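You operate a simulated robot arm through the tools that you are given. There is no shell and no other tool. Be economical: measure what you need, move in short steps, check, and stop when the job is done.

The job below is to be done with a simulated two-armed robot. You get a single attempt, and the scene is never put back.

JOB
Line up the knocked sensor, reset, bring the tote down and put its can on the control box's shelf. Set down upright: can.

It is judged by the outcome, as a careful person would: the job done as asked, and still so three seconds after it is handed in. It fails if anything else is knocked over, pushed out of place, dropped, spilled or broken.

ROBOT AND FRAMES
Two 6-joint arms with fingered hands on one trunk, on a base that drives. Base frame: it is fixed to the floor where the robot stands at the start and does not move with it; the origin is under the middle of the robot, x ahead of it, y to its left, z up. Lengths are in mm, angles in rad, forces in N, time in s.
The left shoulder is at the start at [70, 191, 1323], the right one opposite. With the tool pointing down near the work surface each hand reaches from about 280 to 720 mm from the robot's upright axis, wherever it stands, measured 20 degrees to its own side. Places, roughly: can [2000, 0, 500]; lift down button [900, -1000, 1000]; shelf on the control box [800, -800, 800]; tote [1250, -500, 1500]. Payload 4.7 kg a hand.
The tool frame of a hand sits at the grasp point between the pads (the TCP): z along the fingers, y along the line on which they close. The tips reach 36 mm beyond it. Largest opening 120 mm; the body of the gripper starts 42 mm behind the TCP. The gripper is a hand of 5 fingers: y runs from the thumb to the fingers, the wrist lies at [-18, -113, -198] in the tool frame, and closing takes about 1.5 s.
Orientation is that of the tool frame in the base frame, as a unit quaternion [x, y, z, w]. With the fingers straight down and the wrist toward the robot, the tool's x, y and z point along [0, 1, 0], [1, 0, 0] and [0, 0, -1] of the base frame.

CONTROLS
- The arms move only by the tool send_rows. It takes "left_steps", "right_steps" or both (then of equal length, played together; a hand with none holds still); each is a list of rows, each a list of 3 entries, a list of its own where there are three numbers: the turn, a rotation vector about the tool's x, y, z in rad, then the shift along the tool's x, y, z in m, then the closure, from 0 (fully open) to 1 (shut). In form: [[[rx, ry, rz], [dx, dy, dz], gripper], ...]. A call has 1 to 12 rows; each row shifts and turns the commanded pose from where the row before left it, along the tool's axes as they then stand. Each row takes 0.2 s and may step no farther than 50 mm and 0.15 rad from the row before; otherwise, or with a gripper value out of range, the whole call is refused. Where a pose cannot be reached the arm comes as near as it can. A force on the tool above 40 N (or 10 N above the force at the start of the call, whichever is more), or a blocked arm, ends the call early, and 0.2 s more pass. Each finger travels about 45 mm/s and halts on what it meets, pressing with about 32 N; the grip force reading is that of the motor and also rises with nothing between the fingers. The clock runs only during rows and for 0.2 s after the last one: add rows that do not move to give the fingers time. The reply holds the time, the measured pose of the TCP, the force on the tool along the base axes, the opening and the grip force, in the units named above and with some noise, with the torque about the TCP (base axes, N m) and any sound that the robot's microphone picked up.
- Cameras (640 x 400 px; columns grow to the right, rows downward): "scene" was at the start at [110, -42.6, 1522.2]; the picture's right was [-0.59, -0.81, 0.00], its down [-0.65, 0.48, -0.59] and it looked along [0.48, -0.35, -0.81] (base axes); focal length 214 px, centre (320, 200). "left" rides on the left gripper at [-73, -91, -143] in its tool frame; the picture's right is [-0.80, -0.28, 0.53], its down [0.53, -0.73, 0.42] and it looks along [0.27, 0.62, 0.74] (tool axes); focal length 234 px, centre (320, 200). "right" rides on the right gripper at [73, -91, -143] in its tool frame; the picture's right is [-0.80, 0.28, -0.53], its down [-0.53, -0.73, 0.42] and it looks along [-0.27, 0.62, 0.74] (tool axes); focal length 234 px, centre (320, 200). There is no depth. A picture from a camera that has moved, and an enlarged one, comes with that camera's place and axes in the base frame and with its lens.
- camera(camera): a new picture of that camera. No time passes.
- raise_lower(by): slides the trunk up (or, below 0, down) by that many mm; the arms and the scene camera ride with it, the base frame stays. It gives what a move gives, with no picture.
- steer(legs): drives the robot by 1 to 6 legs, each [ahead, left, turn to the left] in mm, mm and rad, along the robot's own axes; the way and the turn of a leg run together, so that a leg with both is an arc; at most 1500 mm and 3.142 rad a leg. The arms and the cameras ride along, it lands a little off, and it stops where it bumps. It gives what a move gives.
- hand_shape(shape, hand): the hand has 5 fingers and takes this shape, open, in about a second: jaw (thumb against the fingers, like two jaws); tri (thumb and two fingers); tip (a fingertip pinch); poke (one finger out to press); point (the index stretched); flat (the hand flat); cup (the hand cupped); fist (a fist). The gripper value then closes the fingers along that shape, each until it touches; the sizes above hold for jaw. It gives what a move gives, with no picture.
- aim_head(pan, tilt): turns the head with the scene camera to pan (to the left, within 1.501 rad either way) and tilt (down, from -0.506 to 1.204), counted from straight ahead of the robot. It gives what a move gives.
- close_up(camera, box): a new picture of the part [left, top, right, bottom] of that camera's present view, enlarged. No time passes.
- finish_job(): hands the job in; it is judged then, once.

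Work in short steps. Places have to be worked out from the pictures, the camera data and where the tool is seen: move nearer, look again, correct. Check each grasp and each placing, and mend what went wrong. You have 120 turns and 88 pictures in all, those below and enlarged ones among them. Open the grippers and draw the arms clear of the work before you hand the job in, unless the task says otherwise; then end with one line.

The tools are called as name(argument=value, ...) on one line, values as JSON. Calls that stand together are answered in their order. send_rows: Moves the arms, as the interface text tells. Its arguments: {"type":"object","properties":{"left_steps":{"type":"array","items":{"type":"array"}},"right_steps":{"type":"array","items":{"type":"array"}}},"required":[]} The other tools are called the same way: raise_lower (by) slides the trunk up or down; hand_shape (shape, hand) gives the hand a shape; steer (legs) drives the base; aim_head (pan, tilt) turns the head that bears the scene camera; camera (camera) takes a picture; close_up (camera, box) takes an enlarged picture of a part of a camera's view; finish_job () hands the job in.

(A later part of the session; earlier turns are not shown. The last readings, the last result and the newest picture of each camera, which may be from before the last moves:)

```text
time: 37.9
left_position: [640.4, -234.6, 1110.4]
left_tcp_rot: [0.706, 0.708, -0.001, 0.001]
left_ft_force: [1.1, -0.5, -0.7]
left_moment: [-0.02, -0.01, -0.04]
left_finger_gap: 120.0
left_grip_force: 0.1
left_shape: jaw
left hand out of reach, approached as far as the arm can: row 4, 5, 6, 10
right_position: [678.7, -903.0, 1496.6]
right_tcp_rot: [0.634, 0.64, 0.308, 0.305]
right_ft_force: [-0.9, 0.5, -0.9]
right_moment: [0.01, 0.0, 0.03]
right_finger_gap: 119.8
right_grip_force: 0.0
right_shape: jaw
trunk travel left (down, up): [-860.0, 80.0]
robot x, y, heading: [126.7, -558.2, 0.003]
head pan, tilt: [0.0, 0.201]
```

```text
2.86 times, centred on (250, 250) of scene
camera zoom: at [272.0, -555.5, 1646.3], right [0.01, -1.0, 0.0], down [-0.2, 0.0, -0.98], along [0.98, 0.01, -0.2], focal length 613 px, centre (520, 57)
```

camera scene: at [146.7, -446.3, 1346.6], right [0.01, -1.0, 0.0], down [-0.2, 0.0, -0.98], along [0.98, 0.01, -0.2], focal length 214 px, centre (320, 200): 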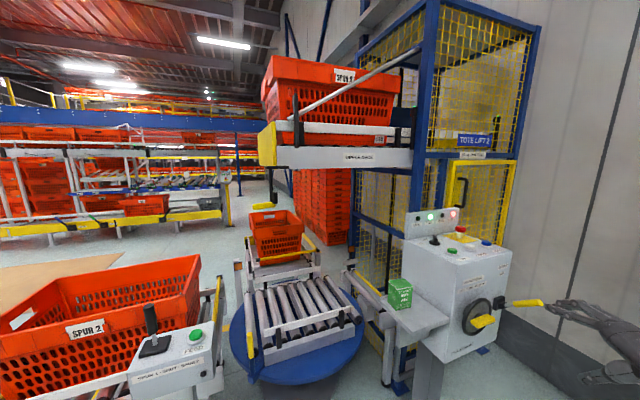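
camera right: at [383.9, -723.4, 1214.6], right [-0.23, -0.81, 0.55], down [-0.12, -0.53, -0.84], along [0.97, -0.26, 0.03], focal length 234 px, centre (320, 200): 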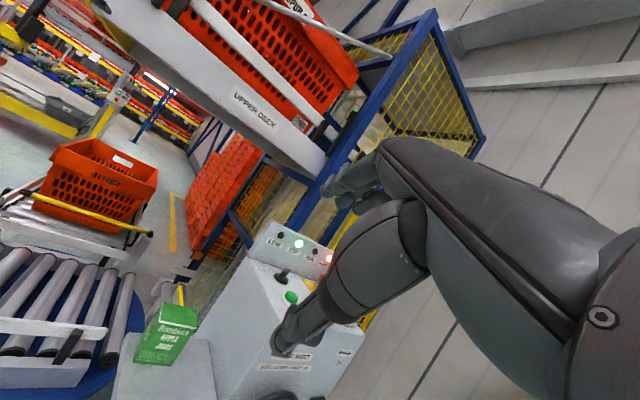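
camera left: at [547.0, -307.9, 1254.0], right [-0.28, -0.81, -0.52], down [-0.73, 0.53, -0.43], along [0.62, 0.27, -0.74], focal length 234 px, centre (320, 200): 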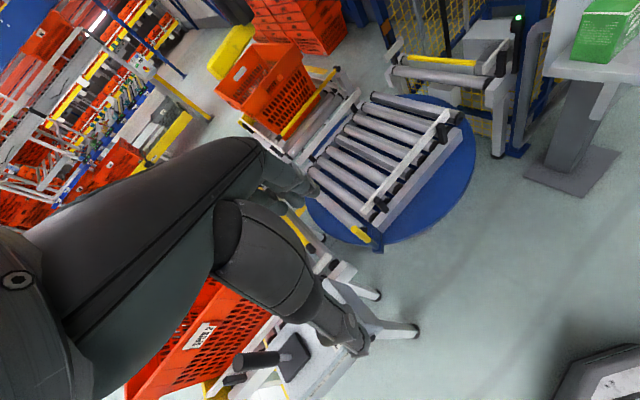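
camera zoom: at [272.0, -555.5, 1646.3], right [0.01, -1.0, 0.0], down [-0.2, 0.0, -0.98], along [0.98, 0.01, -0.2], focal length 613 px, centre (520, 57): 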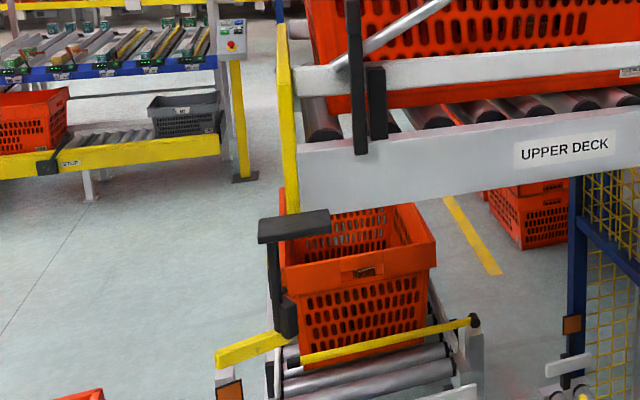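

I pitch the left hand so its camera looks ahead, to see the whole bracket.

send_rows(left_steps=[[[-0.15, 0, 0], [0, 0, 0], 0], [[-0.15, 0, 0], [0, 0, 0], 0], [[-0.15, 0, 0], [0, 0, 0], 0], [[-0.15, 0, 0], [0, 0, 0], 0]])

camera(camera="left")

```text
time: 38.9
left_position: [645.3, -232.9, 1107.8]
left_tcp_rot: [0.675, 0.675, 0.211, 0.21]
left_ft_force: [-0.4, 0.6, -0.3]
left_moment: [-0.01, 0.0, 0.0]
left_finger_gap: 119.9
left_grip_force: 0.1
left_shape: jaw
left hand out of reach, approached as far as the arm can: row 2, 3
right_position: [674.9, -902.4, 1498.0]
right_tcp_rot: [0.632, 0.641, 0.309, 0.306]
right_ft_force: [0.0, 0.6, 0.2]
right_moment: [-0.01, 0.02, -0.02]
right_finger_gap: 119.9
right_grip_force: 0.1
right_shape: jaw
trunk travel left (down, up): [-860.0, 80.0]
robot x, y, heading: [127.0, -557.3, 0.011]
head pan, tilt: [0.0, 0.201]
```

```text
52 pictures are left
camera left: at [486.7, -307.0, 1174.0], right [0.07, -0.8, -0.59], down [-0.36, 0.53, -0.76], along [0.93, 0.27, -0.25], focal length 234 px, centre (320, 200)
```

left: 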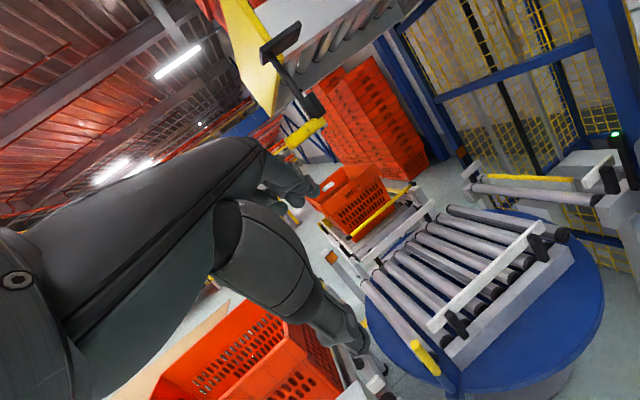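

close_up(camera="left", box=[240, 10, 360, 170])

```text
2.50 times, centred on (300, 90) of left
camera zoom: at [486.7, -307.0, 1174.0], right [0.07, -0.8, -0.59], down [-0.36, 0.53, -0.76], along [0.93, 0.27, -0.25], focal length 585 px, centre (370, 475)
```

zoom: 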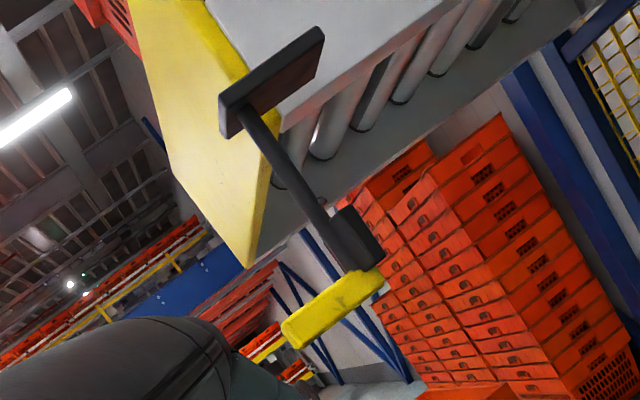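

The bracket's tab looks like a handle, but I want to compare deck eye heads in more detail before deciding which sensor is knocked.

close_up(camera="scene", box=[235, 165, 305, 245])

close_up(camera="scene", box=[380, 170, 450, 250])

```text
5.00 times, centred on (270, 205) of scene
camera zoom: at [267.4, -554.2, 1646.9], right [0.01, -1.0, 0.0], down [-0.2, 0.0, -0.98], along [0.98, 0.01, -0.2], focal length 1072 px, centre (570, 175)
```

zoom: 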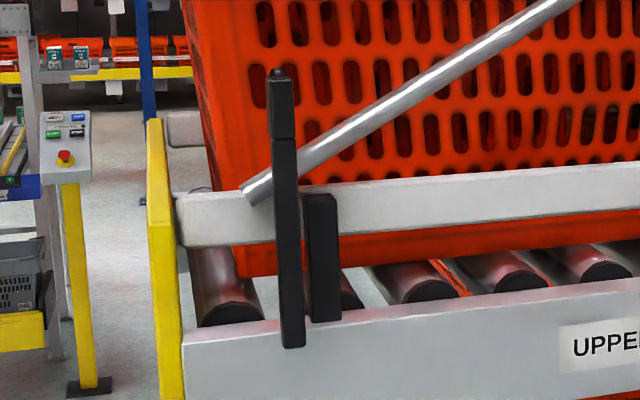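

```text
5.00 times, centred on (415, 210) of scene
camera zoom: at [267.4, -554.2, 1646.9], right [0.01, -1.0, 0.0], down [-0.2, 0.0, -0.98], along [0.98, 0.01, -0.2], focal length 1072 px, centre (-155, 150)
```

zoom: 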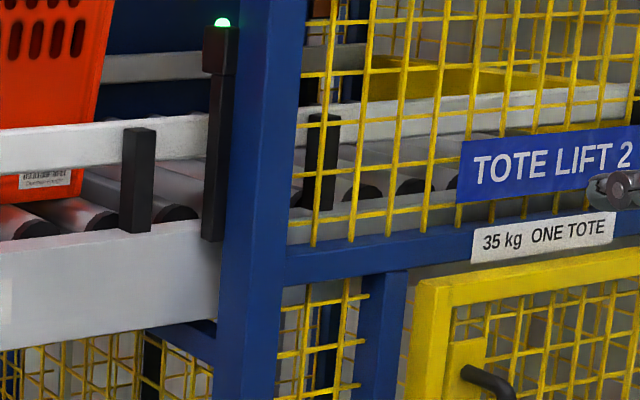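

The deck eyes look fine, so the hanging sensor is the knocked one. I zoom hard on its box to determine how it is turned.

close_up(camera="scene", box=[215, 245, 275, 315])

close_up(camera="left", box=[275, 70, 345, 150])

```text
5.71 times, centred on (245, 280) of scene
camera zoom: at [267.4, -554.2, 1646.9], right [0.01, -1.0, 0.0], down [-0.2, 0.0, -0.98], along [0.98, 0.01, -0.2], focal length 1226 px, centre (749, -257)
```

zoom: 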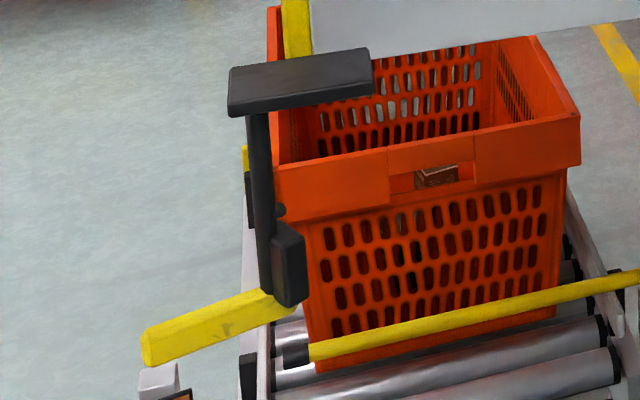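

```text
5.00 times, centred on (310, 110) of left
camera zoom: at [486.7, -307.0, 1174.0], right [0.07, -0.8, -0.59], down [-0.36, 0.53, -0.76], along [0.93, 0.27, -0.25], focal length 1171 px, centre (370, 650)
```

zoom: 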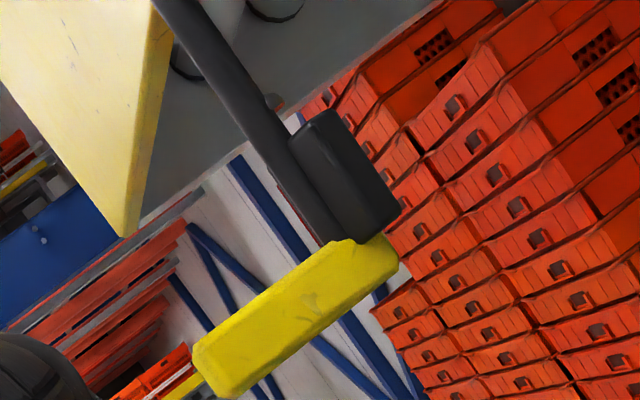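

By triangulation the yellow tab runs from the sensor box (920,-271,1171) to its end (867,-213,1178), turned about 45° toward the robot; its status LED is dark. I close the left hand and move it just in front of the tab's end.

send_rows(left_steps=[[[0, 0, 0], [0, 0, 0], 1], [[0, 0, 0], [0, 0, 0], 1], [[0, 0, 0], [0, 0, 0], 1], [[0, 0, 0], [0, 0, 0], 1], [[0, 0, 0], [0, 0, 0], 1], [[0, 0, 0], [0, 0, 0], 1], [[0, 0, 0], [0, 0, 0], 1], [[0, 0, 0], [0.012, 0.041, 0.009], 1], [[0, 0, 0], [0.012, 0.041, 0.009], 1], [[0, 0, 0], [0.012, 0.041, 0.009], 1], [[0, 0, 0], [0.012, 0.035, 0.009], 1]])

close_up(camera="scene", box=[180, 220, 300, 340])

```text
time: 41.3
left_position: [799.2, -183.2, 1163.4]
left_tcp_rot: [0.675, 0.677, 0.208, 0.209]
left_ft_force: [-0.2, -0.5, 0.2]
left_moment: [-0.01, -0.04, -0.04]
left_finger_gap: 0.1
left_grip_force: 32.0
left_shape: jaw
right_position: [679.3, -901.9, 1497.5]
right_tcp_rot: [0.633, 0.641, 0.308, 0.306]
right_ft_force: [0.5, 1.1, 0.0]
right_moment: [-0.02, -0.02, -0.01]
right_finger_gap: 120.1
right_grip_force: 0.1
right_shape: jaw
trunk travel left (down, up): [-860.0, 80.0]
robot x, y, heading: [127.4, -555.7, 0.008]
head pan, tilt: [0.0, 0.201]
```

```text
3.33 times, centred on (240, 280) of scene
camera zoom: at [271.7, -553.4, 1646.3], right [0.01, -1.0, 0.0], down [-0.2, 0.0, -0.98], along [0.98, 0.01, -0.2], focal length 715 px, centre (587, -67)
```

zoom: 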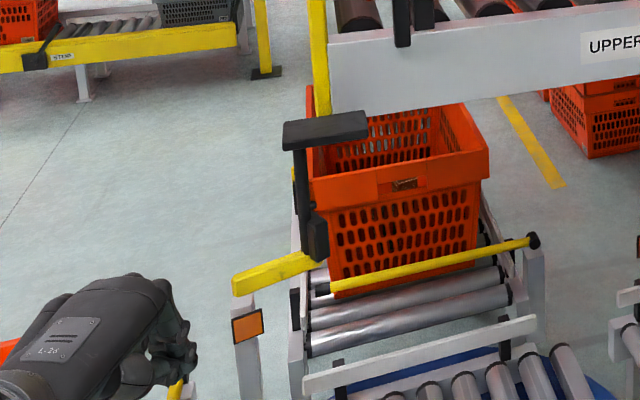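

The hand sits ahead of the tab as predicted. I push gently in +x by 80 mm and watch the tab.

send_rows(left_steps=[[[0, 0, 0], [0, 0.0165, 0.0113], 1], [[0, 0, 0], [0, 0.0165, 0.0113], 1], [[0, 0, 0], [0, 0.0165, 0.0113], 1], [[0, 0, 0], [0, 0.0165, 0.0113], 1]])

close_up(camera="scene", box=[200, 220, 300, 320])

```text
time: 42.3
left_position: [878.5, -184.1, 1164.3]
left_tcp_rot: [0.675, 0.676, 0.209, 0.208]
left_ft_force: [-0.4, 1.8, 0.8]
left_moment: [-0.04, 0.01, -0.01]
left_finger_gap: 0.0
left_grip_force: 32.3
left_shape: jaw
right_position: [678.4, -901.8, 1496.9]
right_tcp_rot: [0.633, 0.64, 0.309, 0.306]
right_ft_force: [0.0, 0.3, -0.1]
right_moment: [-0.05, 0.04, 0.03]
right_finger_gap: 119.9
right_grip_force: 0.0
right_shape: jaw
trunk travel left (down, up): [-860.0, 80.0]
robot x, y, heading: [124.6, -555.0, 0.007]
head pan, tilt: [0.0, 0.201]
```

```text
4.00 times, centred on (250, 270) of scene
camera zoom: at [270.6, -554.2, 1646.5], right [0.01, -1.0, 0.0], down [-0.2, 0.0, -0.98], along [0.98, 0.01, -0.2], focal length 858 px, centre (600, -80)
```

zoom: 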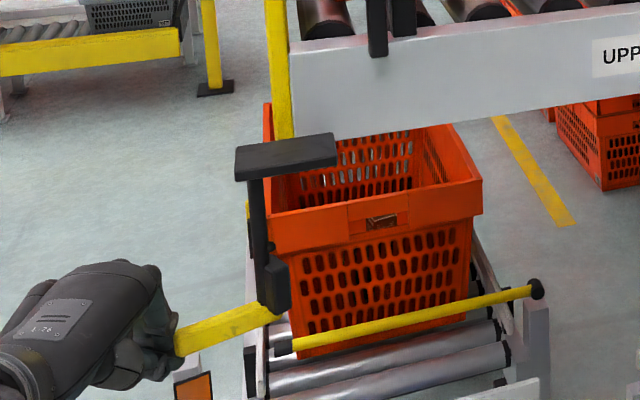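

The hand slid just left of the tab's end. I back off, shift 40 mm right and push again.

send_rows(left_steps=[[[0, 0, 0], [0, -0.033, -0.0226], 1], [[0, 0, 0], [0, -0.033, -0.0226], 1], [[0, 0, 0], [-0.04, 0, 0], 1], [[0, 0, 0], [0, 0.0165, 0.0113], 1], [[0, 0, 0], [0, 0.0165, 0.0113], 1], [[0, 0, 0], [0, 0.0165, 0.0113], 1], [[0, 0, 0], [0, 0.0165, 0.0113], 1]])

close_up(camera="scene", box=[200, 220, 300, 320])

```text
time: 43.9
left_position: [876.8, -223.1, 1164.2]
left_tcp_rot: [0.675, 0.676, 0.209, 0.209]
left_ft_force: [-1.4, -1.0, -0.3]
left_moment: [0.0, 0.01, 0.0]
left_finger_gap: 0.0
left_grip_force: 32.1
left_shape: jaw
right_position: [678.7, -902.1, 1496.2]
right_tcp_rot: [0.633, 0.641, 0.31, 0.305]
right_ft_force: [0.5, 0.5, 0.1]
right_moment: [0.0, 0.01, 0.03]
right_finger_gap: 119.9
right_grip_force: 0.1
right_shape: jaw
trunk travel left (down, up): [-860.0, 80.0]
robot x, y, heading: [125.9, -555.6, 0.007]
head pan, tilt: [0.0, 0.201]
```

```text
4.00 times, centred on (250, 270) of scene
camera zoom: at [270.9, -554.8, 1646.4], right [0.01, -1.0, 0.0], down [-0.2, 0.0, -0.98], along [0.98, 0.01, -0.2], focal length 858 px, centre (600, -80)
```

zoom: 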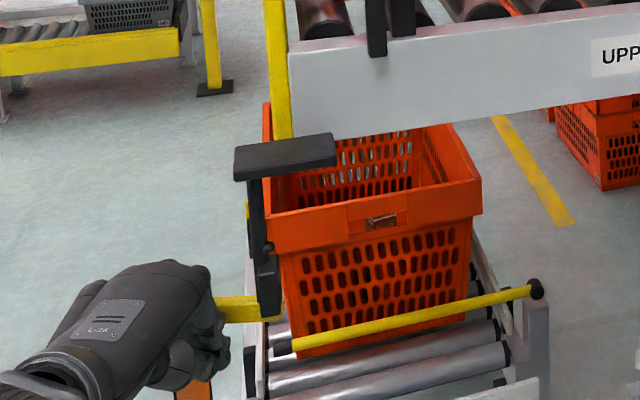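

The tab is turning about its stem. I push another 20 mm and check for the LED.

send_rows(left_steps=[[[0, 0, 0], [0, 0.0083, 0.0057], 1], [[0, 0, 0], [0, 0.0083, 0.0057], 1]])

close_up(camera="scene", box=[230, 245, 290, 315])

```text
time: 44.5
left_position: [895.1, -223.8, 1165.5]
left_tcp_rot: [0.674, 0.676, 0.21, 0.209]
left_ft_force: [-4.1, 1.0, -0.6]
left_moment: [-0.02, -0.01, 0.13]
left_finger_gap: 0.0
left_grip_force: 31.8
left_shape: jaw
right_position: [673.5, -901.4, 1498.4]
right_tcp_rot: [0.633, 0.64, 0.309, 0.306]
right_ft_force: [-1.0, -0.5, 0.3]
right_moment: [0.0, -0.01, 0.01]
right_finger_gap: 120.1
right_grip_force: 0.2
right_shape: jaw
trunk travel left (down, up): [-860.0, 80.0]
robot x, y, heading: [125.5, -553.2, 0.006]
head pan, tilt: [0.0, 0.201]
```

```text
5.71 times, centred on (260, 280) of scene
camera zoom: at [266.5, -553.9, 1646.9], right [0.01, -1.0, 0.0], down [-0.2, 0.0, -0.98], along [0.98, 0.01, -0.2], focal length 1226 px, centre (663, -257)
```

zoom: 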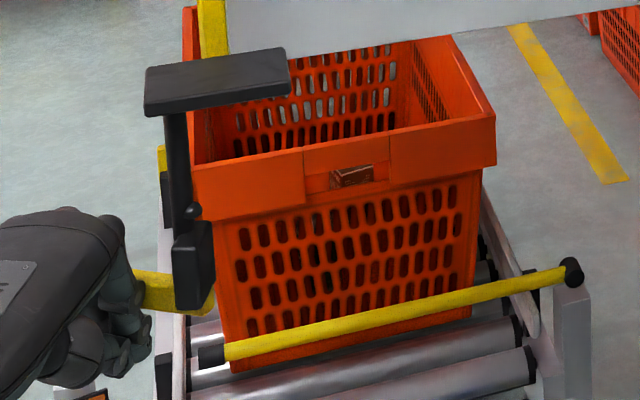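

The tab is now roughly along +y, LED still dark. I back the hand off and inspect the result from both cameras.

send_rows(left_steps=[[[0, 0, 0], [0, -0.033, -0.0226], 1], [[0, 0, 0], [0, -0.033, -0.0226], 1]])

close_up(camera="scene", box=[215, 245, 275, 315])

camera(camera="left")

```text
time: 45.1
left_position: [813.7, -225.0, 1167.5]
left_tcp_rot: [0.674, 0.676, 0.21, 0.211]
left_ft_force: [-0.7, 0.4, 0.8]
left_moment: [0.01, 0.03, 0.02]
left_finger_gap: 0.1
left_grip_force: 32.2
left_shape: jaw
right_position: [673.4, -900.2, 1498.6]
right_tcp_rot: [0.633, 0.64, 0.31, 0.307]
right_ft_force: [-0.5, -0.9, 0.0]
right_moment: [-0.01, 0.01, -0.02]
right_finger_gap: 120.0
right_grip_force: 0.1
right_shape: jaw
trunk travel left (down, up): [-860.0, 80.0]
robot x, y, heading: [125.0, -556.9, 0.007]
head pan, tilt: [0.0, 0.201]
```

```text
5.71 times, centred on (245, 280) of scene
camera zoom: at [265.9, -553.3, 1647.0], right [0.01, -1.0, 0.0], down [-0.2, 0.0, -0.98], along [0.98, 0.01, -0.2], focal length 1226 px, centre (749, -257)
```

zoom: 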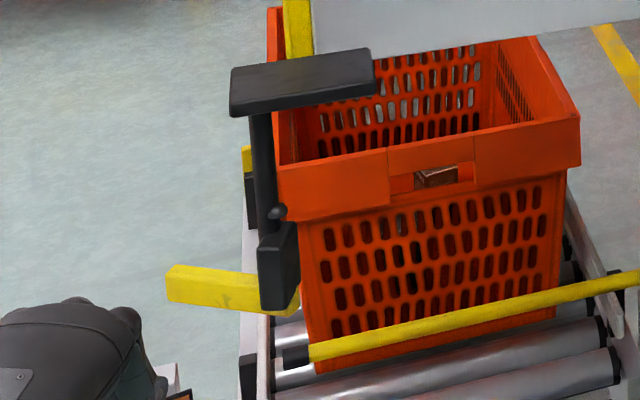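

```text
41 pictures are left
camera left: at [656.5, -298.9, 1233.6], right [0.07, -0.8, -0.59], down [-0.36, 0.53, -0.77], along [0.93, 0.27, -0.26], focal length 234 px, centre (320, 200)
```

left: 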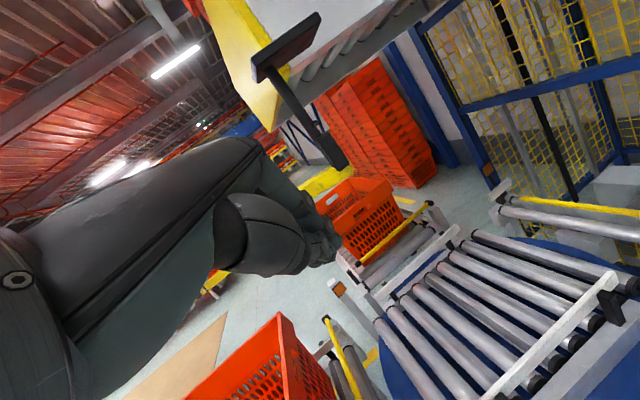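

The tab now points about 79° (just past +y). I zoom in with the left camera to see the lens side and LED.

close_up(camera="left", box=[240, 60, 370, 210])

```text
2.67 times, centred on (305, 135) of left
camera zoom: at [656.5, -298.9, 1233.6], right [0.07, -0.8, -0.59], down [-0.36, 0.53, -0.77], along [0.93, 0.27, -0.26], focal length 624 px, centre (360, 373)
```

zoom: 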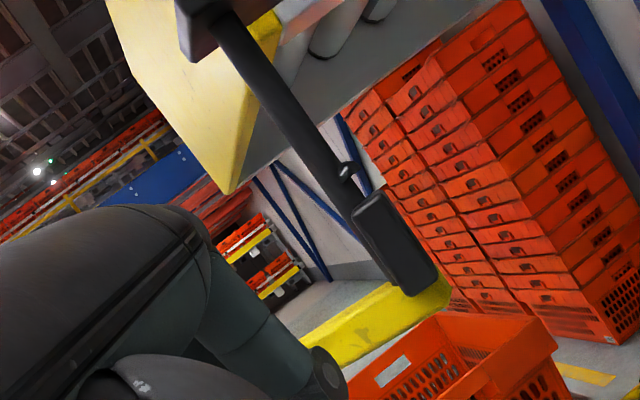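

The deck itself is skewed about 12° (its cross axis is ~102°), so the sensor was knocked from ~102° to 132° and I overshot to ~79°. I move the hand left of the tab, drive 100 mm ahead, and will hook the tab tip back.

send_rows(left_steps=[[[0, 0, 0], [0.05, 0, 0], 1], [[0, 0, 0], [0.05, 0, 0], 1]])

steer(legs=[[100, 0, 0]])

send_rows(left_steps=[[[0, 0, 0], [0, 0.033, 0.0226], 1], [[0, 0, 0], [0, 0.033, 0.0226], 1]])

close_up(camera="scene", box=[180, 240, 300, 360])

```text
time: 45.7
left_position: [815.7, -121.8, 1164.3]
left_tcp_rot: [0.675, 0.675, 0.209, 0.211]
left_ft_force: [-1.3, -0.5, -0.7]
left_moment: [-0.01, 0.01, -0.03]
left_finger_gap: 0.1
left_grip_force: 31.8
left_shape: jaw
right_position: [673.6, -897.8, 1499.9]
right_tcp_rot: [0.633, 0.641, 0.308, 0.307]
right_ft_force: [-0.7, -0.7, 0.6]
right_moment: [-0.03, 0.0, -0.02]
right_finger_gap: 119.8
right_grip_force: 0.1
right_shape: jaw
trunk travel left (down, up): [-860.0, 80.0]
robot x, y, heading: [127.3, -556.0, 0.005]
head pan, tilt: [0.0, 0.201]
```

```text
time: 46.9
left_position: [912.8, -124.2, 1165.6]
left_tcp_rot: [0.674, 0.676, 0.21, 0.209]
left_ft_force: [-0.8, 0.8, -0.2]
left_moment: [0.0, -0.02, 0.01]
left_finger_gap: 0.0
left_grip_force: 31.9
left_shape: jaw
right_position: [772.6, -899.7, 1498.9]
right_tcp_rot: [0.632, 0.64, 0.31, 0.307]
right_ft_force: [-0.4, 0.6, -0.2]
right_moment: [-0.04, -0.02, -0.04]
right_finger_gap: 119.8
right_grip_force: 0.0
right_shape: jaw
trunk travel left (down, up): [-860.0, 80.0]
robot x, y, heading: [222.0, -556.3, 0.007]
head pan, tilt: [0.0, 0.201]
```

```text
time: 47.5
left_position: [996.6, -125.4, 1164.0]
left_tcp_rot: [0.675, 0.676, 0.209, 0.209]
left_ft_force: [0.0, -0.4, -0.4]
left_moment: [0.04, -0.02, 0.0]
left_finger_gap: 0.4
left_grip_force: 32.1
left_shape: jaw
right_position: [775.7, -901.2, 1496.5]
right_tcp_rot: [0.633, 0.641, 0.31, 0.306]
right_ft_force: [1.2, -0.6, 0.5]
right_moment: [0.03, -0.02, 0.01]
right_finger_gap: 120.3
right_grip_force: 0.0
right_shape: jaw
trunk travel left (down, up): [-860.0, 80.0]
robot x, y, heading: [223.1, -551.5, 0.006]
head pan, tilt: [0.0, 0.201]
```

```text
3.33 times, centred on (240, 300) of scene
camera zoom: at [368.6, -554.0, 1646.5], right [0.01, -1.0, 0.0], down [-0.2, 0.0, -0.98], along [0.98, 0.01, -0.2], focal length 715 px, centre (587, -133)
```

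zoom: 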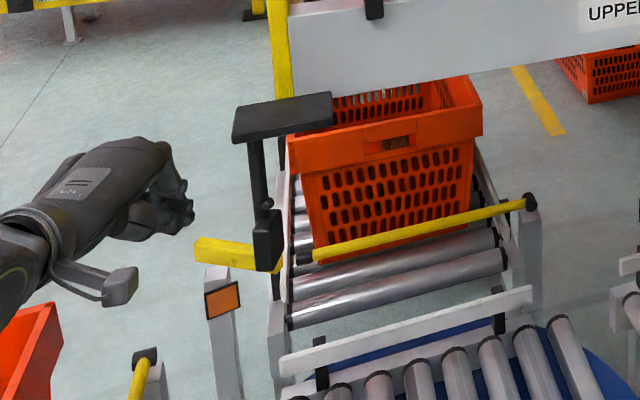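

The hand is left of and beyond the tip. I shift right 45 mm and pull back to x≈945.

send_rows(left_steps=[[[0, 0, 0], [-0.045, 0, 0], 1], [[0, 0, 0], [0, -0.0142, -0.0097], 1], [[0, 0, 0], [0, -0.0142, -0.0097], 1], [[0, 0, 0], [0, -0.0142, -0.0097], 1]])

close_up(camera="scene", box=[195, 255, 265, 325])

```text
time: 48.5
left_position: [945.0, -171.1, 1165.2]
left_tcp_rot: [0.674, 0.677, 0.209, 0.208]
left_ft_force: [0.1, 0.2, 0.5]
left_moment: [-0.01, -0.01, 0.01]
left_finger_gap: 0.0
left_grip_force: 31.9
left_shape: jaw
right_position: [775.0, -901.3, 1497.7]
right_tcp_rot: [0.634, 0.64, 0.309, 0.306]
right_ft_force: [-0.2, -0.7, -0.7]
right_moment: [0.03, 0.0, 0.03]
right_finger_gap: 120.1
right_grip_force: 0.1
right_shape: jaw
trunk travel left (down, up): [-860.0, 80.0]
robot x, y, heading: [223.8, -553.4, 0.01]
head pan, tilt: [0.0, 0.201]
```

```text
5.71 times, centred on (230, 290) of scene
camera zoom: at [367.6, -554.1, 1646.6], right [0.01, -1.0, 0.0], down [-0.2, 0.0, -0.98], along [0.98, 0.01, -0.2], focal length 1226 px, centre (834, -314)
```

zoom: 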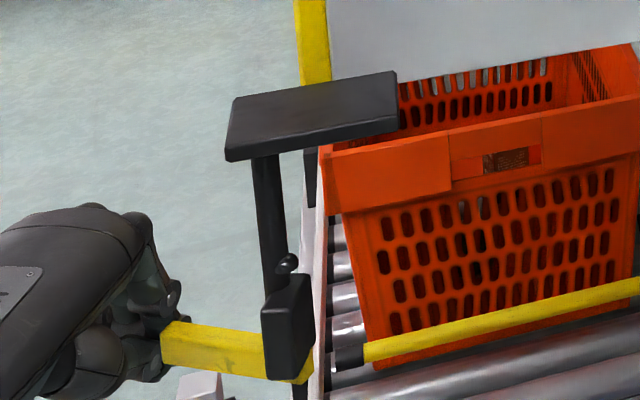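

Contact is about to occur. I pull back 20 mm more and check.

send_rows(left_steps=[[[0, 0, 0], [0, -0.0083, -0.0057], 1], [[0, 0, 0], [0, -0.0083, -0.0057], 1]])

close_up(camera="scene", box=[195, 255, 265, 325])

```text
time: 49.0
left_position: [922.6, -170.7, 1164.6]
left_tcp_rot: [0.675, 0.676, 0.209, 0.209]
left_ft_force: [-0.9, 0.3, -0.2]
left_moment: [0.04, 0.0, 0.0]
left_finger_gap: 0.0
left_grip_force: 31.5
left_shape: jaw
right_position: [773.4, -900.6, 1497.5]
right_tcp_rot: [0.633, 0.64, 0.309, 0.306]
right_ft_force: [0.6, -0.3, -0.4]
right_moment: [-0.01, 0.0, -0.03]
right_finger_gap: 120.0
right_grip_force: 0.1
right_shape: jaw
trunk travel left (down, up): [-860.0, 80.0]
robot x, y, heading: [224.1, -555.3, 0.004]
head pan, tilt: [0.0, 0.201]
```

```text
5.71 times, centred on (230, 290) of scene
camera zoom: at [367.2, -553.2, 1646.7], right [0.01, -1.0, 0.0], down [-0.2, 0.0, -0.98], along [0.98, 0.01, -0.2], focal length 1226 px, centre (834, -314)
```

zoom: 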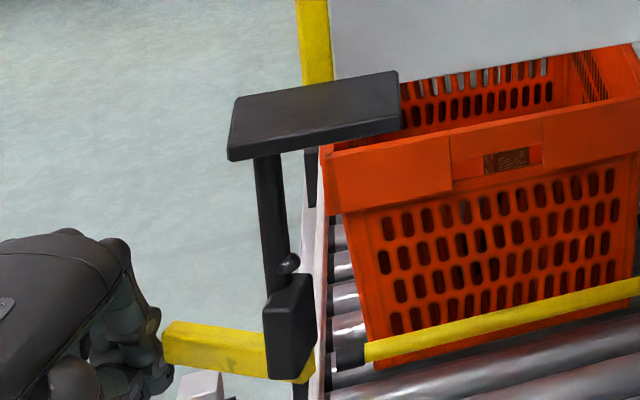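

The fingers passed left of the tip. I go forward again, 27 mm further right, and pull back.

send_rows(left_steps=[[[0, 0, 0], [0, 0.033, 0.0226], 1], [[0, 0, 0], [0, 0.029, 0.0197], 1], [[0, 0, 0], [-0.027, 0, 0], 1], [[0, 0, 0], [0, -0.0165, -0.0113], 1], [[0, 0, 0], [0, -0.0165, -0.0113], 1], [[0, 0, 0], [0, -0.0083, -0.0057], 1]])

close_up(camera="scene", box=[195, 255, 265, 325])

```text
time: 50.5
left_position: [948.2, -197.6, 1164.5]
left_tcp_rot: [0.675, 0.676, 0.209, 0.209]
left_ft_force: [0.1, 0.2, 0.5]
left_moment: [-0.04, 0.05, -0.05]
left_finger_gap: 0.0
left_grip_force: 32.0
left_shape: jaw
right_position: [775.0, -900.3, 1497.5]
right_tcp_rot: [0.633, 0.641, 0.309, 0.305]
right_ft_force: [-0.6, -0.1, 0.1]
right_moment: [0.03, 0.0, -0.04]
right_finger_gap: 119.9
right_grip_force: 0.1
right_shape: jaw
trunk travel left (down, up): [-860.0, 80.0]
robot x, y, heading: [224.5, -554.6, 0.012]
head pan, tilt: [0.0, 0.201]
```

```text
5.71 times, centred on (230, 290) of scene
camera zoom: at [368.0, -553.1, 1646.6], right [0.01, -1.0, 0.0], down [-0.2, 0.0, -0.98], along [0.98, 0.01, -0.2], focal length 1226 px, centre (834, -314)
```

zoom: 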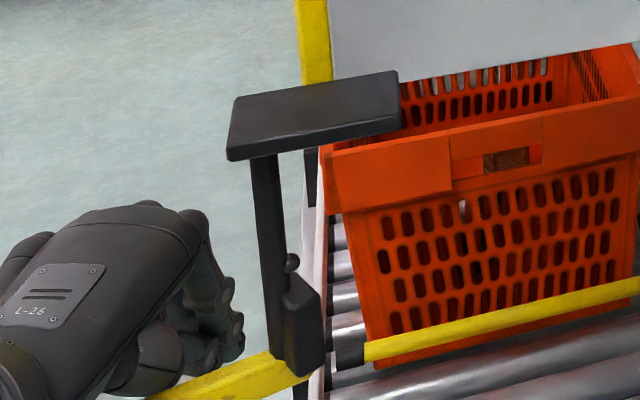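

The tab swung back to around 105°. I withdraw the hand (forward then left) and check the LED and angle.

send_rows(left_steps=[[[0, 0, 0], [0, 0.0165, 0.0113], 1], [[0, 0, 0], [0.05, 0, 0], 1], [[0, 0, 0], [0.04, 0, 0], 1], [[0, 0, 0], [0, -0.033, -0.0226], 1]])

close_up(camera="scene", box=[195, 255, 265, 325])

```text
time: 51.5
left_position: [926.5, -107.9, 1164.1]
left_tcp_rot: [0.675, 0.676, 0.209, 0.209]
left_ft_force: [-0.4, 0.6, 0.2]
left_moment: [0.0, -0.04, 0.02]
left_finger_gap: 0.0
left_grip_force: 32.3
left_shape: jaw
right_position: [772.6, -901.3, 1497.5]
right_tcp_rot: [0.633, 0.641, 0.31, 0.306]
right_ft_force: [-0.9, -0.7, 0.0]
right_moment: [0.02, -0.03, -0.02]
right_finger_gap: 120.2
right_grip_force: 0.1
right_shape: jaw
trunk travel left (down, up): [-860.0, 80.0]
robot x, y, heading: [224.6, -553.5, 0.006]
head pan, tilt: [0.0, 0.201]
```

```text
5.71 times, centred on (230, 290) of scene
camera zoom: at [366.0, -554.3, 1646.8], right [0.01, -1.0, 0.0], down [-0.2, 0.0, -0.98], along [0.98, 0.01, -0.2], focal length 1226 px, centre (834, -314)
```

zoom: 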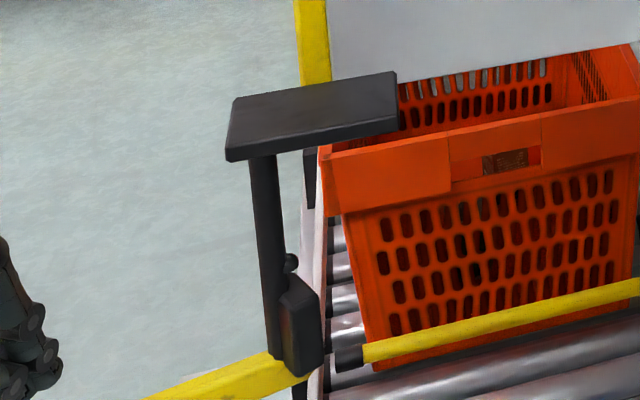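

Box's left face shows a reddish lens. I need the whole tab in view for its angle.

close_up(camera="scene", box=[190, 270, 270, 350])

```text
5.00 times, centred on (230, 310) of scene
camera zoom: at [366.0, -554.3, 1646.8], right [0.01, -1.0, 0.0], down [-0.2, 0.0, -0.98], along [0.98, 0.01, -0.2], focal length 1072 px, centre (770, -350)
```

zoom: 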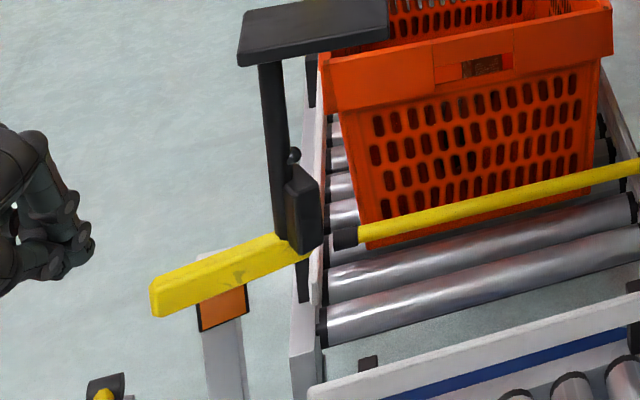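

The tab is now ~123°, so I need ~20° back; earlier data: front push to TCP x≈876 gave ~88°. I go round to the front and push to x≈845 only.

send_rows(left_steps=[[[0, 0, 0], [0, -0.0347, -0.0237], 1], [[0, 0, 0], [0, -0.0347, -0.0237], 1], [[0, 0, 0], [0, -0.0347, -0.0237], 1], [[0, 0, 0], [-0.0383, 0, 0], 1], [[0, 0, 0], [-0.0383, 0, 0], 1], [[0, 0, 0], [-0.0383, 0, 0], 1], [[0, 0, 0], [0, 0.0165, 0.0113], 1], [[0, 0, 0], [0, 0.0165, 0.0113], 1], [[0, 0, 0], [0, 0.0041, 0.0028], 1]])

close_up(camera="scene", box=[190, 270, 270, 350])

```text
time: 53.5
left_position: [846.2, -221.7, 1164.0]
left_tcp_rot: [0.675, 0.676, 0.209, 0.208]
left_ft_force: [-0.3, -0.7, -0.2]
left_moment: [-0.01, 0.02, -0.02]
left_finger_gap: 0.0
left_grip_force: 31.8
left_shape: jaw
right_position: [775.7, -902.0, 1496.9]
right_tcp_rot: [0.633, 0.641, 0.309, 0.306]
right_ft_force: [0.4, -0.4, 1.0]
right_moment: [0.04, 0.0, 0.03]
right_finger_gap: 120.1
right_grip_force: 0.1
right_shape: jaw
trunk travel left (down, up): [-860.0, 80.0]
robot x, y, heading: [224.4, -557.8, 0.009]
head pan, tilt: [0.0, 0.201]
```

```text
5.00 times, centred on (230, 310) of scene
camera zoom: at [367.1, -553.9, 1646.7], right [0.01, -1.0, 0.0], down [-0.2, 0.0, -0.98], along [0.98, 0.01, -0.2], focal length 1072 px, centre (770, -350)
```

zoom: 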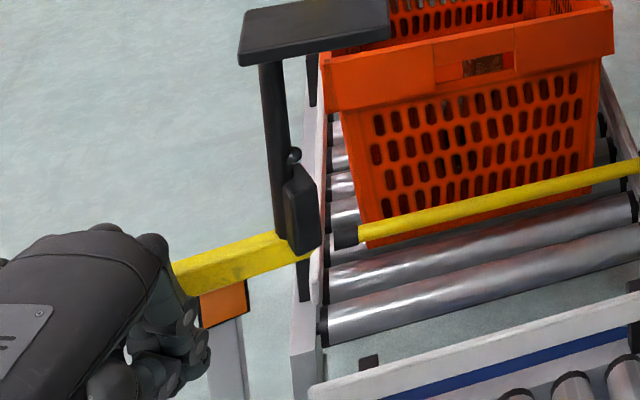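

It turned a little, LED still dark. I push 10 mm more.

send_rows(left_steps=[[[0, 0, 0], [0, 0.0083, 0.0057], 1], [[0, 0, 0], [0, 0, 0], 1]])

close_up(camera="scene", box=[190, 270, 270, 350])

```text
time: 54.0
left_position: [857.8, -222.3, 1163.0]
left_tcp_rot: [0.675, 0.676, 0.21, 0.21]
left_ft_force: [0.4, 0.2, -0.5]
left_moment: [0.03, 0.01, 0.03]
left_finger_gap: 0.1
left_grip_force: 32.3
left_shape: jaw
right_position: [775.5, -900.8, 1497.8]
right_tcp_rot: [0.633, 0.641, 0.309, 0.306]
right_ft_force: [0.3, 0.5, 0.0]
right_moment: [0.03, -0.03, 0.02]
right_finger_gap: 120.1
right_grip_force: 0.1
right_shape: jaw
trunk travel left (down, up): [-860.0, 80.0]
robot x, y, heading: [225.7, -555.4, 0.01]
head pan, tilt: [0.0, 0.201]
```

```text
5.00 times, centred on (230, 310) of scene
camera zoom: at [367.9, -553.4, 1646.6], right [0.01, -1.0, 0.0], down [-0.2, 0.0, -0.98], along [0.98, 0.01, -0.2], focal length 1072 px, centre (770, -350)
```

zoom: 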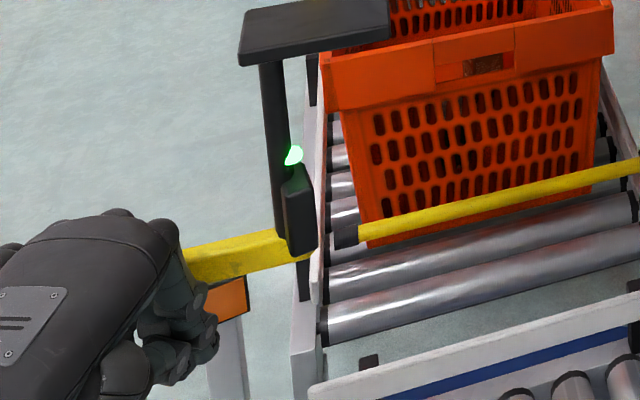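

The LED lit green: aligned. I nudge 3 mm further toward the window's centre, then back off, and check it stays lit along with the lamps.

send_rows(left_steps=[[[0, 0, 0], [0, 0.0025, 0.0017], 1], [[0, 0, 0], [0, -0.033, -0.0226], 1], [[0, 0, 0], [0, -0.033, -0.0226], 1]])

camera(camera="scene")

```text
time: 54.9
left_position: [777.9, -223.2, 1163.9]
left_tcp_rot: [0.676, 0.675, 0.209, 0.21]
left_ft_force: [0.0, -0.5, -0.6]
left_moment: [-0.03, -0.04, 0.0]
left_finger_gap: 0.3
left_grip_force: 31.9
left_shape: jaw
right_position: [772.3, -899.1, 1498.0]
right_tcp_rot: [0.633, 0.64, 0.309, 0.307]
right_ft_force: [-0.1, -0.3, 0.2]
right_moment: [-0.03, 0.0, -0.01]
right_finger_gap: 120.1
right_grip_force: 0.0
right_shape: jaw
trunk travel left (down, up): [-860.0, 80.0]
robot x, y, heading: [222.3, -555.1, 0.008]
head pan, tilt: [0.0, 0.201]
```

```text
31 pictures are left
camera scene: at [365.0, -552.4, 1646.9], right [0.01, -1.0, 0.0], down [-0.2, 0.0, -0.98], along [0.98, 0.01, -0.2], focal length 214 px, centre (320, 200)
```

scene: 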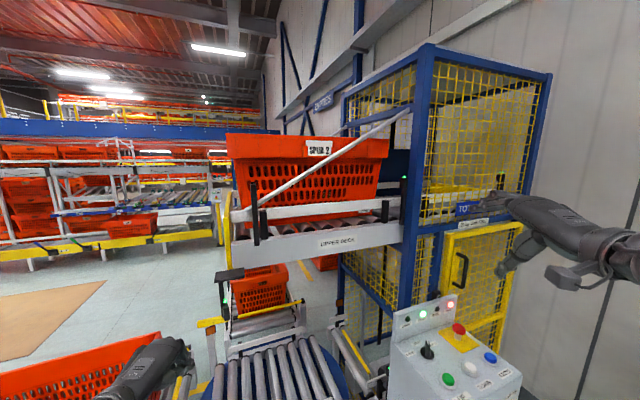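

The sensor LED stays green. RESET triangulates to ≈(916,-1078,1047), DOWN to ≈(886,-997,1042). I retract the left hand, drive right, and shape the right hand to poke.

send_rows(left_steps=[[[0, 0, 0], [0, -0.033, -0.0226], 1], [[0, 0, 0], [0, -0.033, -0.0226], 1], [[0, 0, 0], [0, -0.025, -0.017], 1]])

steer(legs=[[0, -315, 0], [60, 0, 0]])

hand_shape(hand="right", shape="poke")

send_rows(right_steps=[[[0.15, 0, 0], [0, 0, 0], 0], [[0.15, 0, 0], [0, 0, 0], 0], [[0.15, 0, 0], [0, 0, 0], 0], [[0.15, 0, 0], [0, 0, 0], 0], [[0.15, 0, 0], [0, 0, 0], 0], [[0.15, 0, 0], [0, 0, 0], 0]])

```text
time: 55.6
left_position: [734.9, -191.6, 1121.7]
left_tcp_rot: [0.675, 0.675, 0.211, 0.21]
left_ft_force: [1.0, -0.4, 0.0]
left_moment: [0.0, -0.01, -0.02]
left_finger_gap: 0.1
left_grip_force: 32.2
left_shape: jaw
left hand out of reach, approached as far as the arm can: row 1, 2, 3
right_position: [775.5, -900.9, 1497.3]
right_tcp_rot: [0.633, 0.641, 0.308, 0.306]
right_ft_force: [-0.1, 0.5, 0.0]
right_moment: [0.01, -0.02, -0.03]
right_finger_gap: 120.0
right_grip_force: 0.0
right_shape: jaw
trunk travel left (down, up): [-860.0, 80.0]
robot x, y, heading: [223.5, -555.5, 0.006]
head pan, tilt: [0.0, 0.201]
```

```text
time: 58.3
left_position: [787.9, -508.2, 1124.1]
left_tcp_rot: [0.673, 0.676, 0.211, 0.211]
left_ft_force: [-1.0, 0.3, -0.3]
left_moment: [0.02, -0.05, -0.04]
left_finger_gap: 0.1
left_grip_force: 32.2
left_shape: jaw
right_position: [826.7, -1215.6, 1501.1]
right_tcp_rot: [0.631, 0.64, 0.312, 0.308]
right_ft_force: [-1.2, -0.2, 0.1]
right_moment: [-0.03, -0.02, -0.02]
right_finger_gap: 119.7
right_grip_force: 0.1
right_shape: jaw
trunk travel left (down, up): [-860.0, 80.0]
robot x, y, heading: [285.0, -875.3, 0.01]
head pan, tilt: [0.0, 0.201]
```

```text
time: 59.2
left_position: [796.7, -510.9, 1119.6]
left_tcp_rot: [0.675, 0.676, 0.209, 0.209]
left_ft_force: [0.1, -0.1, -1.0]
left_moment: [-0.01, 0.02, -0.01]
left_finger_gap: 0.0
left_grip_force: 31.9
left_shape: jaw
right_position: [838.5, -1220.2, 1496.4]
right_tcp_rot: [0.633, 0.64, 0.309, 0.306]
right_ft_force: [-0.4, 0.0, -1.1]
right_moment: [-0.01, 0.0, 0.0]
right_finger_gap: 0.1
right_grip_force: 0.0
right_shape: poke
trunk travel left (down, up): [-860.0, 80.0]
robot x, y, heading: [284.7, -872.1, 0.008]
head pan, tilt: [0.0, 0.201]
```

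```text
time: 60.6
left_position: [794.7, -510.3, 1122.2]
left_tcp_rot: [0.675, 0.676, 0.209, 0.209]
left_ft_force: [0.2, -0.2, -0.1]
left_moment: [0.0, 0.02, 0.03]
left_finger_gap: 0.0
left_grip_force: 31.7
left_shape: jaw
right_position: [791.6, -1285.5, 1483.8]
right_tcp_rot: [0.7, 0.714, -0.008, 0.013]
right_ft_force: [-1.7, 4.1, -1.1]
right_moment: [-0.22, -0.1, -0.06]
right_finger_gap: 0.2
right_grip_force: 0.1
right_shape: poke
right hand out of reach, approached as far as the arm can: row 2, 3, 4, 5, 6
trunk travel left (down, up): [-860.0, 80.0]
robot x, y, heading: [283.6, -874.9, 0.008]
head pan, tilt: [0.0, 0.201]
```

The hand points down. I descend to about (880,-1130,1190), short of the panel, then look.

send_rows(right_steps=[[[0, 0, 0], [0.019, 0.011, 0.037], 0], [[0, 0, 0], [0.019, 0.011, 0.037], 0], [[0, 0, 0], [0.019, 0.011, 0.037], 0], [[0, 0, 0], [0.019, 0.011, 0.037], 0], [[0, 0, 0], [0.019, 0.011, 0.037], 0], [[0, 0, 0], [0.019, 0.011, 0.037], 0], [[0, 0, 0], [0.019, 0.011, 0.037], 0], [[0, 0, 0], [0.019, 0.011, 0.037], 0]])

aim_head(pan=-0.3, tilt=0.7)

camera(camera="scene")

camera(camera="right")

```text
time: 62.4
left_position: [795.0, -510.9, 1121.1]
left_tcp_rot: [0.675, 0.677, 0.209, 0.208]
left_ft_force: [-0.5, 0.1, 0.0]
left_moment: [0.01, 0.0, 0.01]
left_finger_gap: 0.2
left_grip_force: 32.6
left_shape: jaw
right_position: [761.8, -1272.2, 1214.6]
right_tcp_rot: [0.703, 0.711, 0.001, -0.001]
right_ft_force: [0.7, 0.4, -0.5]
right_moment: [-0.01, 0.01, 0.01]
right_finger_gap: 0.0
right_grip_force: 0.1
right_shape: poke
right hand out of reach, approached as far as the arm can: row 1, 2, 3, 4, 5, 6, 7, 8
trunk travel left (down, up): [-860.0, 80.0]
robot x, y, heading: [284.3, -873.9, 0.015]
head pan, tilt: [0.0, 0.201]
```

```text
time: 63.4
left_position: [794.6, -509.7, 1120.6]
left_tcp_rot: [0.674, 0.677, 0.21, 0.209]
left_ft_force: [0.0, 0.9, 0.1]
left_moment: [0.01, 0.02, 0.01]
left_finger_gap: 0.0
left_grip_force: 32.0
left_shape: jaw
right_position: [759.5, -1272.2, 1216.0]
right_tcp_rot: [0.702, 0.712, 0.001, 0.0]
right_ft_force: [-0.1, 0.8, -0.2]
right_moment: [0.01, 0.0, 0.0]
right_finger_gap: 0.0
right_grip_force: 0.1
right_shape: poke
trunk travel left (down, up): [-860.0, 80.0]
robot x, y, heading: [280.1, -872.8, 0.009]
head pan, tilt: [-0.3, 0.7]
```

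```text
30 pictures are left
camera scene: at [416.6, -896.8, 1601.3], right [-0.29, -0.96, 0.0], down [-0.62, 0.18, -0.77], along [0.73, -0.22, -0.64], focal length 214 px, centre (320, 200)
```

scene: 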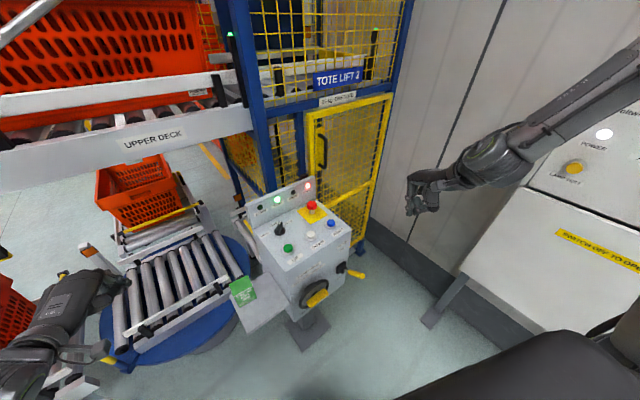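

```text
29 pictures are left
camera right: at [668.0, -1200.3, 1358.8], right [0.29, -0.8, 0.52], down [-0.72, -0.54, -0.43], along [0.63, -0.26, -0.74], focal length 234 px, centre (320, 200)
```

right: 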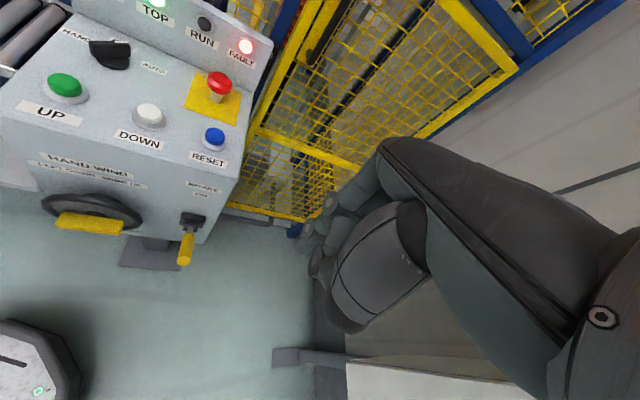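

The wrist can't come closer than ~370 mm to the shoulder, so I go forward first, then left to above RESET.

send_rows(right_steps=[[[0, 0, 0], [0, 0.045, 0], 0], [[0, 0, 0], [0, 0.045, 0], 0], [[0, 0, 0], [0, 0.045, 0], 0], [[0, 0, 0], [0.04, 0.003, 0], 0], [[0, 0, 0], [0.04, 0.003, 0], 0], [[0, 0, 0], [0.04, 0.003, 0], 0], [[0, 0, 0], [0.04, 0.003, 0], 0], [[0, 0, 0], [0.03, 0, 0], 0]])

camera(camera="right")

```text
time: 65.2
left_position: [793.5, -510.1, 1121.8]
left_tcp_rot: [0.675, 0.676, 0.209, 0.21]
left_ft_force: [-0.4, 0.4, 0.7]
left_moment: [0.02, -0.02, -0.02]
left_finger_gap: 0.0
left_grip_force: 32.3
left_shape: jaw
right_position: [756.2, -1249.2, 1275.1]
right_tcp_rot: [0.702, 0.712, 0.001, 0.0]
right_ft_force: [0.1, 0.4, 0.7]
right_moment: [0.01, 0.0, 0.02]
right_finger_gap: 0.0
right_grip_force: 0.1
right_shape: poke
right hand out of reach, approached as far as the arm can: row 1, 2, 3, 4, 5, 6, 7, 8
trunk travel left (down, up): [-860.0, 80.0]
robot x, y, heading: [284.2, -872.0, 0.006]
head pan, tilt: [-0.3, 0.7]
```

```text
28 pictures are left
camera right: at [663.1, -1177.8, 1417.8], right [0.29, -0.8, 0.53], down [-0.72, -0.54, -0.43], along [0.63, -0.26, -0.74], focal length 234 px, centre (320, 200)
```

right: 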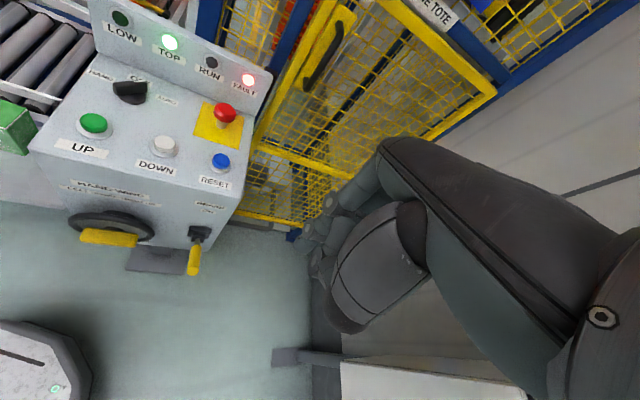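

The right arm is stuck in a high branch. I raise the trunk fully and bring the hand outward and well below the shoulder, where the left arm worked freely.

raise_lower(by=80)

send_rows(right_steps=[[[0, 0, 0], [-0.03, -0.02, 0.03], 0], [[0, 0, 0], [-0.03, -0.02, 0.03], 0], [[0, 0, 0], [-0.01, -0.01, 0.045], 0], [[0, 0, 0], [-0.01, -0.01, 0.045], 0], [[0, 0, 0], [0, 0, 0.045], 0], [[0, 0, 0], [0, 0, 0.045], 0], [[0, 0, 0], [0, 0, 0.045], 0], [[0, 0, 0], [0, 0, 0.045], 0]])

```text
time: 66.3
left_position: [794.2, -509.9, 1201.3]
left_tcp_rot: [0.675, 0.676, 0.21, 0.209]
left_ft_force: [0.0, -1.0, 0.1]
left_moment: [0.01, -0.04, 0.0]
left_finger_gap: 0.0
left_grip_force: 31.6
left_shape: jaw
right_position: [757.1, -1250.0, 1354.1]
right_tcp_rot: [0.702, 0.712, 0.001, 0.0]
right_ft_force: [0.0, -0.1, 1.0]
right_moment: [-0.02, -0.04, 0.0]
right_finger_gap: 0.0
right_grip_force: 0.0
right_shape: poke
trunk travel left (down, up): [-940.0, 0.0]
robot x, y, heading: [280.2, -876.3, 0.008]
head pan, tilt: [-0.3, 0.7]
```

```text
time: 68.1
left_position: [795.0, -508.8, 1199.9]
left_tcp_rot: [0.674, 0.677, 0.208, 0.21]
left_ft_force: [-0.3, 0.1, 0.0]
left_moment: [-0.02, 0.03, -0.04]
left_finger_gap: 0.0
left_grip_force: 31.9
left_shape: jaw
right_position: [695.7, -1337.9, 1131.1]
right_tcp_rot: [0.702, 0.712, 0.0, 0.0]
right_ft_force: [-0.1, 0.8, 1.1]
right_moment: [-0.03, 0.01, 0.01]
right_finger_gap: 0.2
right_grip_force: 0.2
right_shape: poke
right hand out of reach, approached as far as the arm can: row 2, 6, 7, 8
trunk travel left (down, up): [-940.0, 0.0]
robot x, y, heading: [288.0, -874.8, 0.009]
head pan, tilt: [-0.3, 0.7]
```

Still constrained; perhaps the wrist yaw is at a limit. I yaw the hand to align with the arm's direction and test moving forward.

send_rows(right_steps=[[[0, 0, 0.15], [0, 0, 0], 0], [[0, 0, 0.15], [0, 0, 0], 0], [[0, 0, 0.15], [0, 0, 0], 0], [[0, 0, 0.15], [0, 0, 0], 0], [[0, 0, 0.15], [0, 0, 0], 0], [[0, 0, 0], [0.027, 0.029, 0], 0], [[0, 0, 0], [0.027, 0.029, 0], 0], [[0, 0, 0], [0.027, 0.029, 0], 0]])

```text
time: 69.9
left_position: [794.6, -510.7, 1201.4]
left_tcp_rot: [0.675, 0.676, 0.209, 0.209]
left_ft_force: [0.1, -1.0, -0.9]
left_moment: [0.03, -0.01, 0.0]
left_finger_gap: 0.0
left_grip_force: 32.0
left_shape: jaw
right_position: [740.8, -1428.3, 1173.0]
right_tcp_rot: [0.914, 0.405, 0.002, -0.002]
right_ft_force: [0.3, 0.8, -0.6]
right_moment: [0.05, 0.01, 0.0]
right_finger_gap: 0.0
right_grip_force: 0.1
right_shape: poke
right hand out of reach, approached as far as the arm can: row 1, 2, 3, 4, 5, 6, 7, 8
trunk travel left (down, up): [-940.0, 0.0]
robot x, y, heading: [285.6, -874.8, 0.005]
head pan, tilt: [-0.3, 0.7]
```

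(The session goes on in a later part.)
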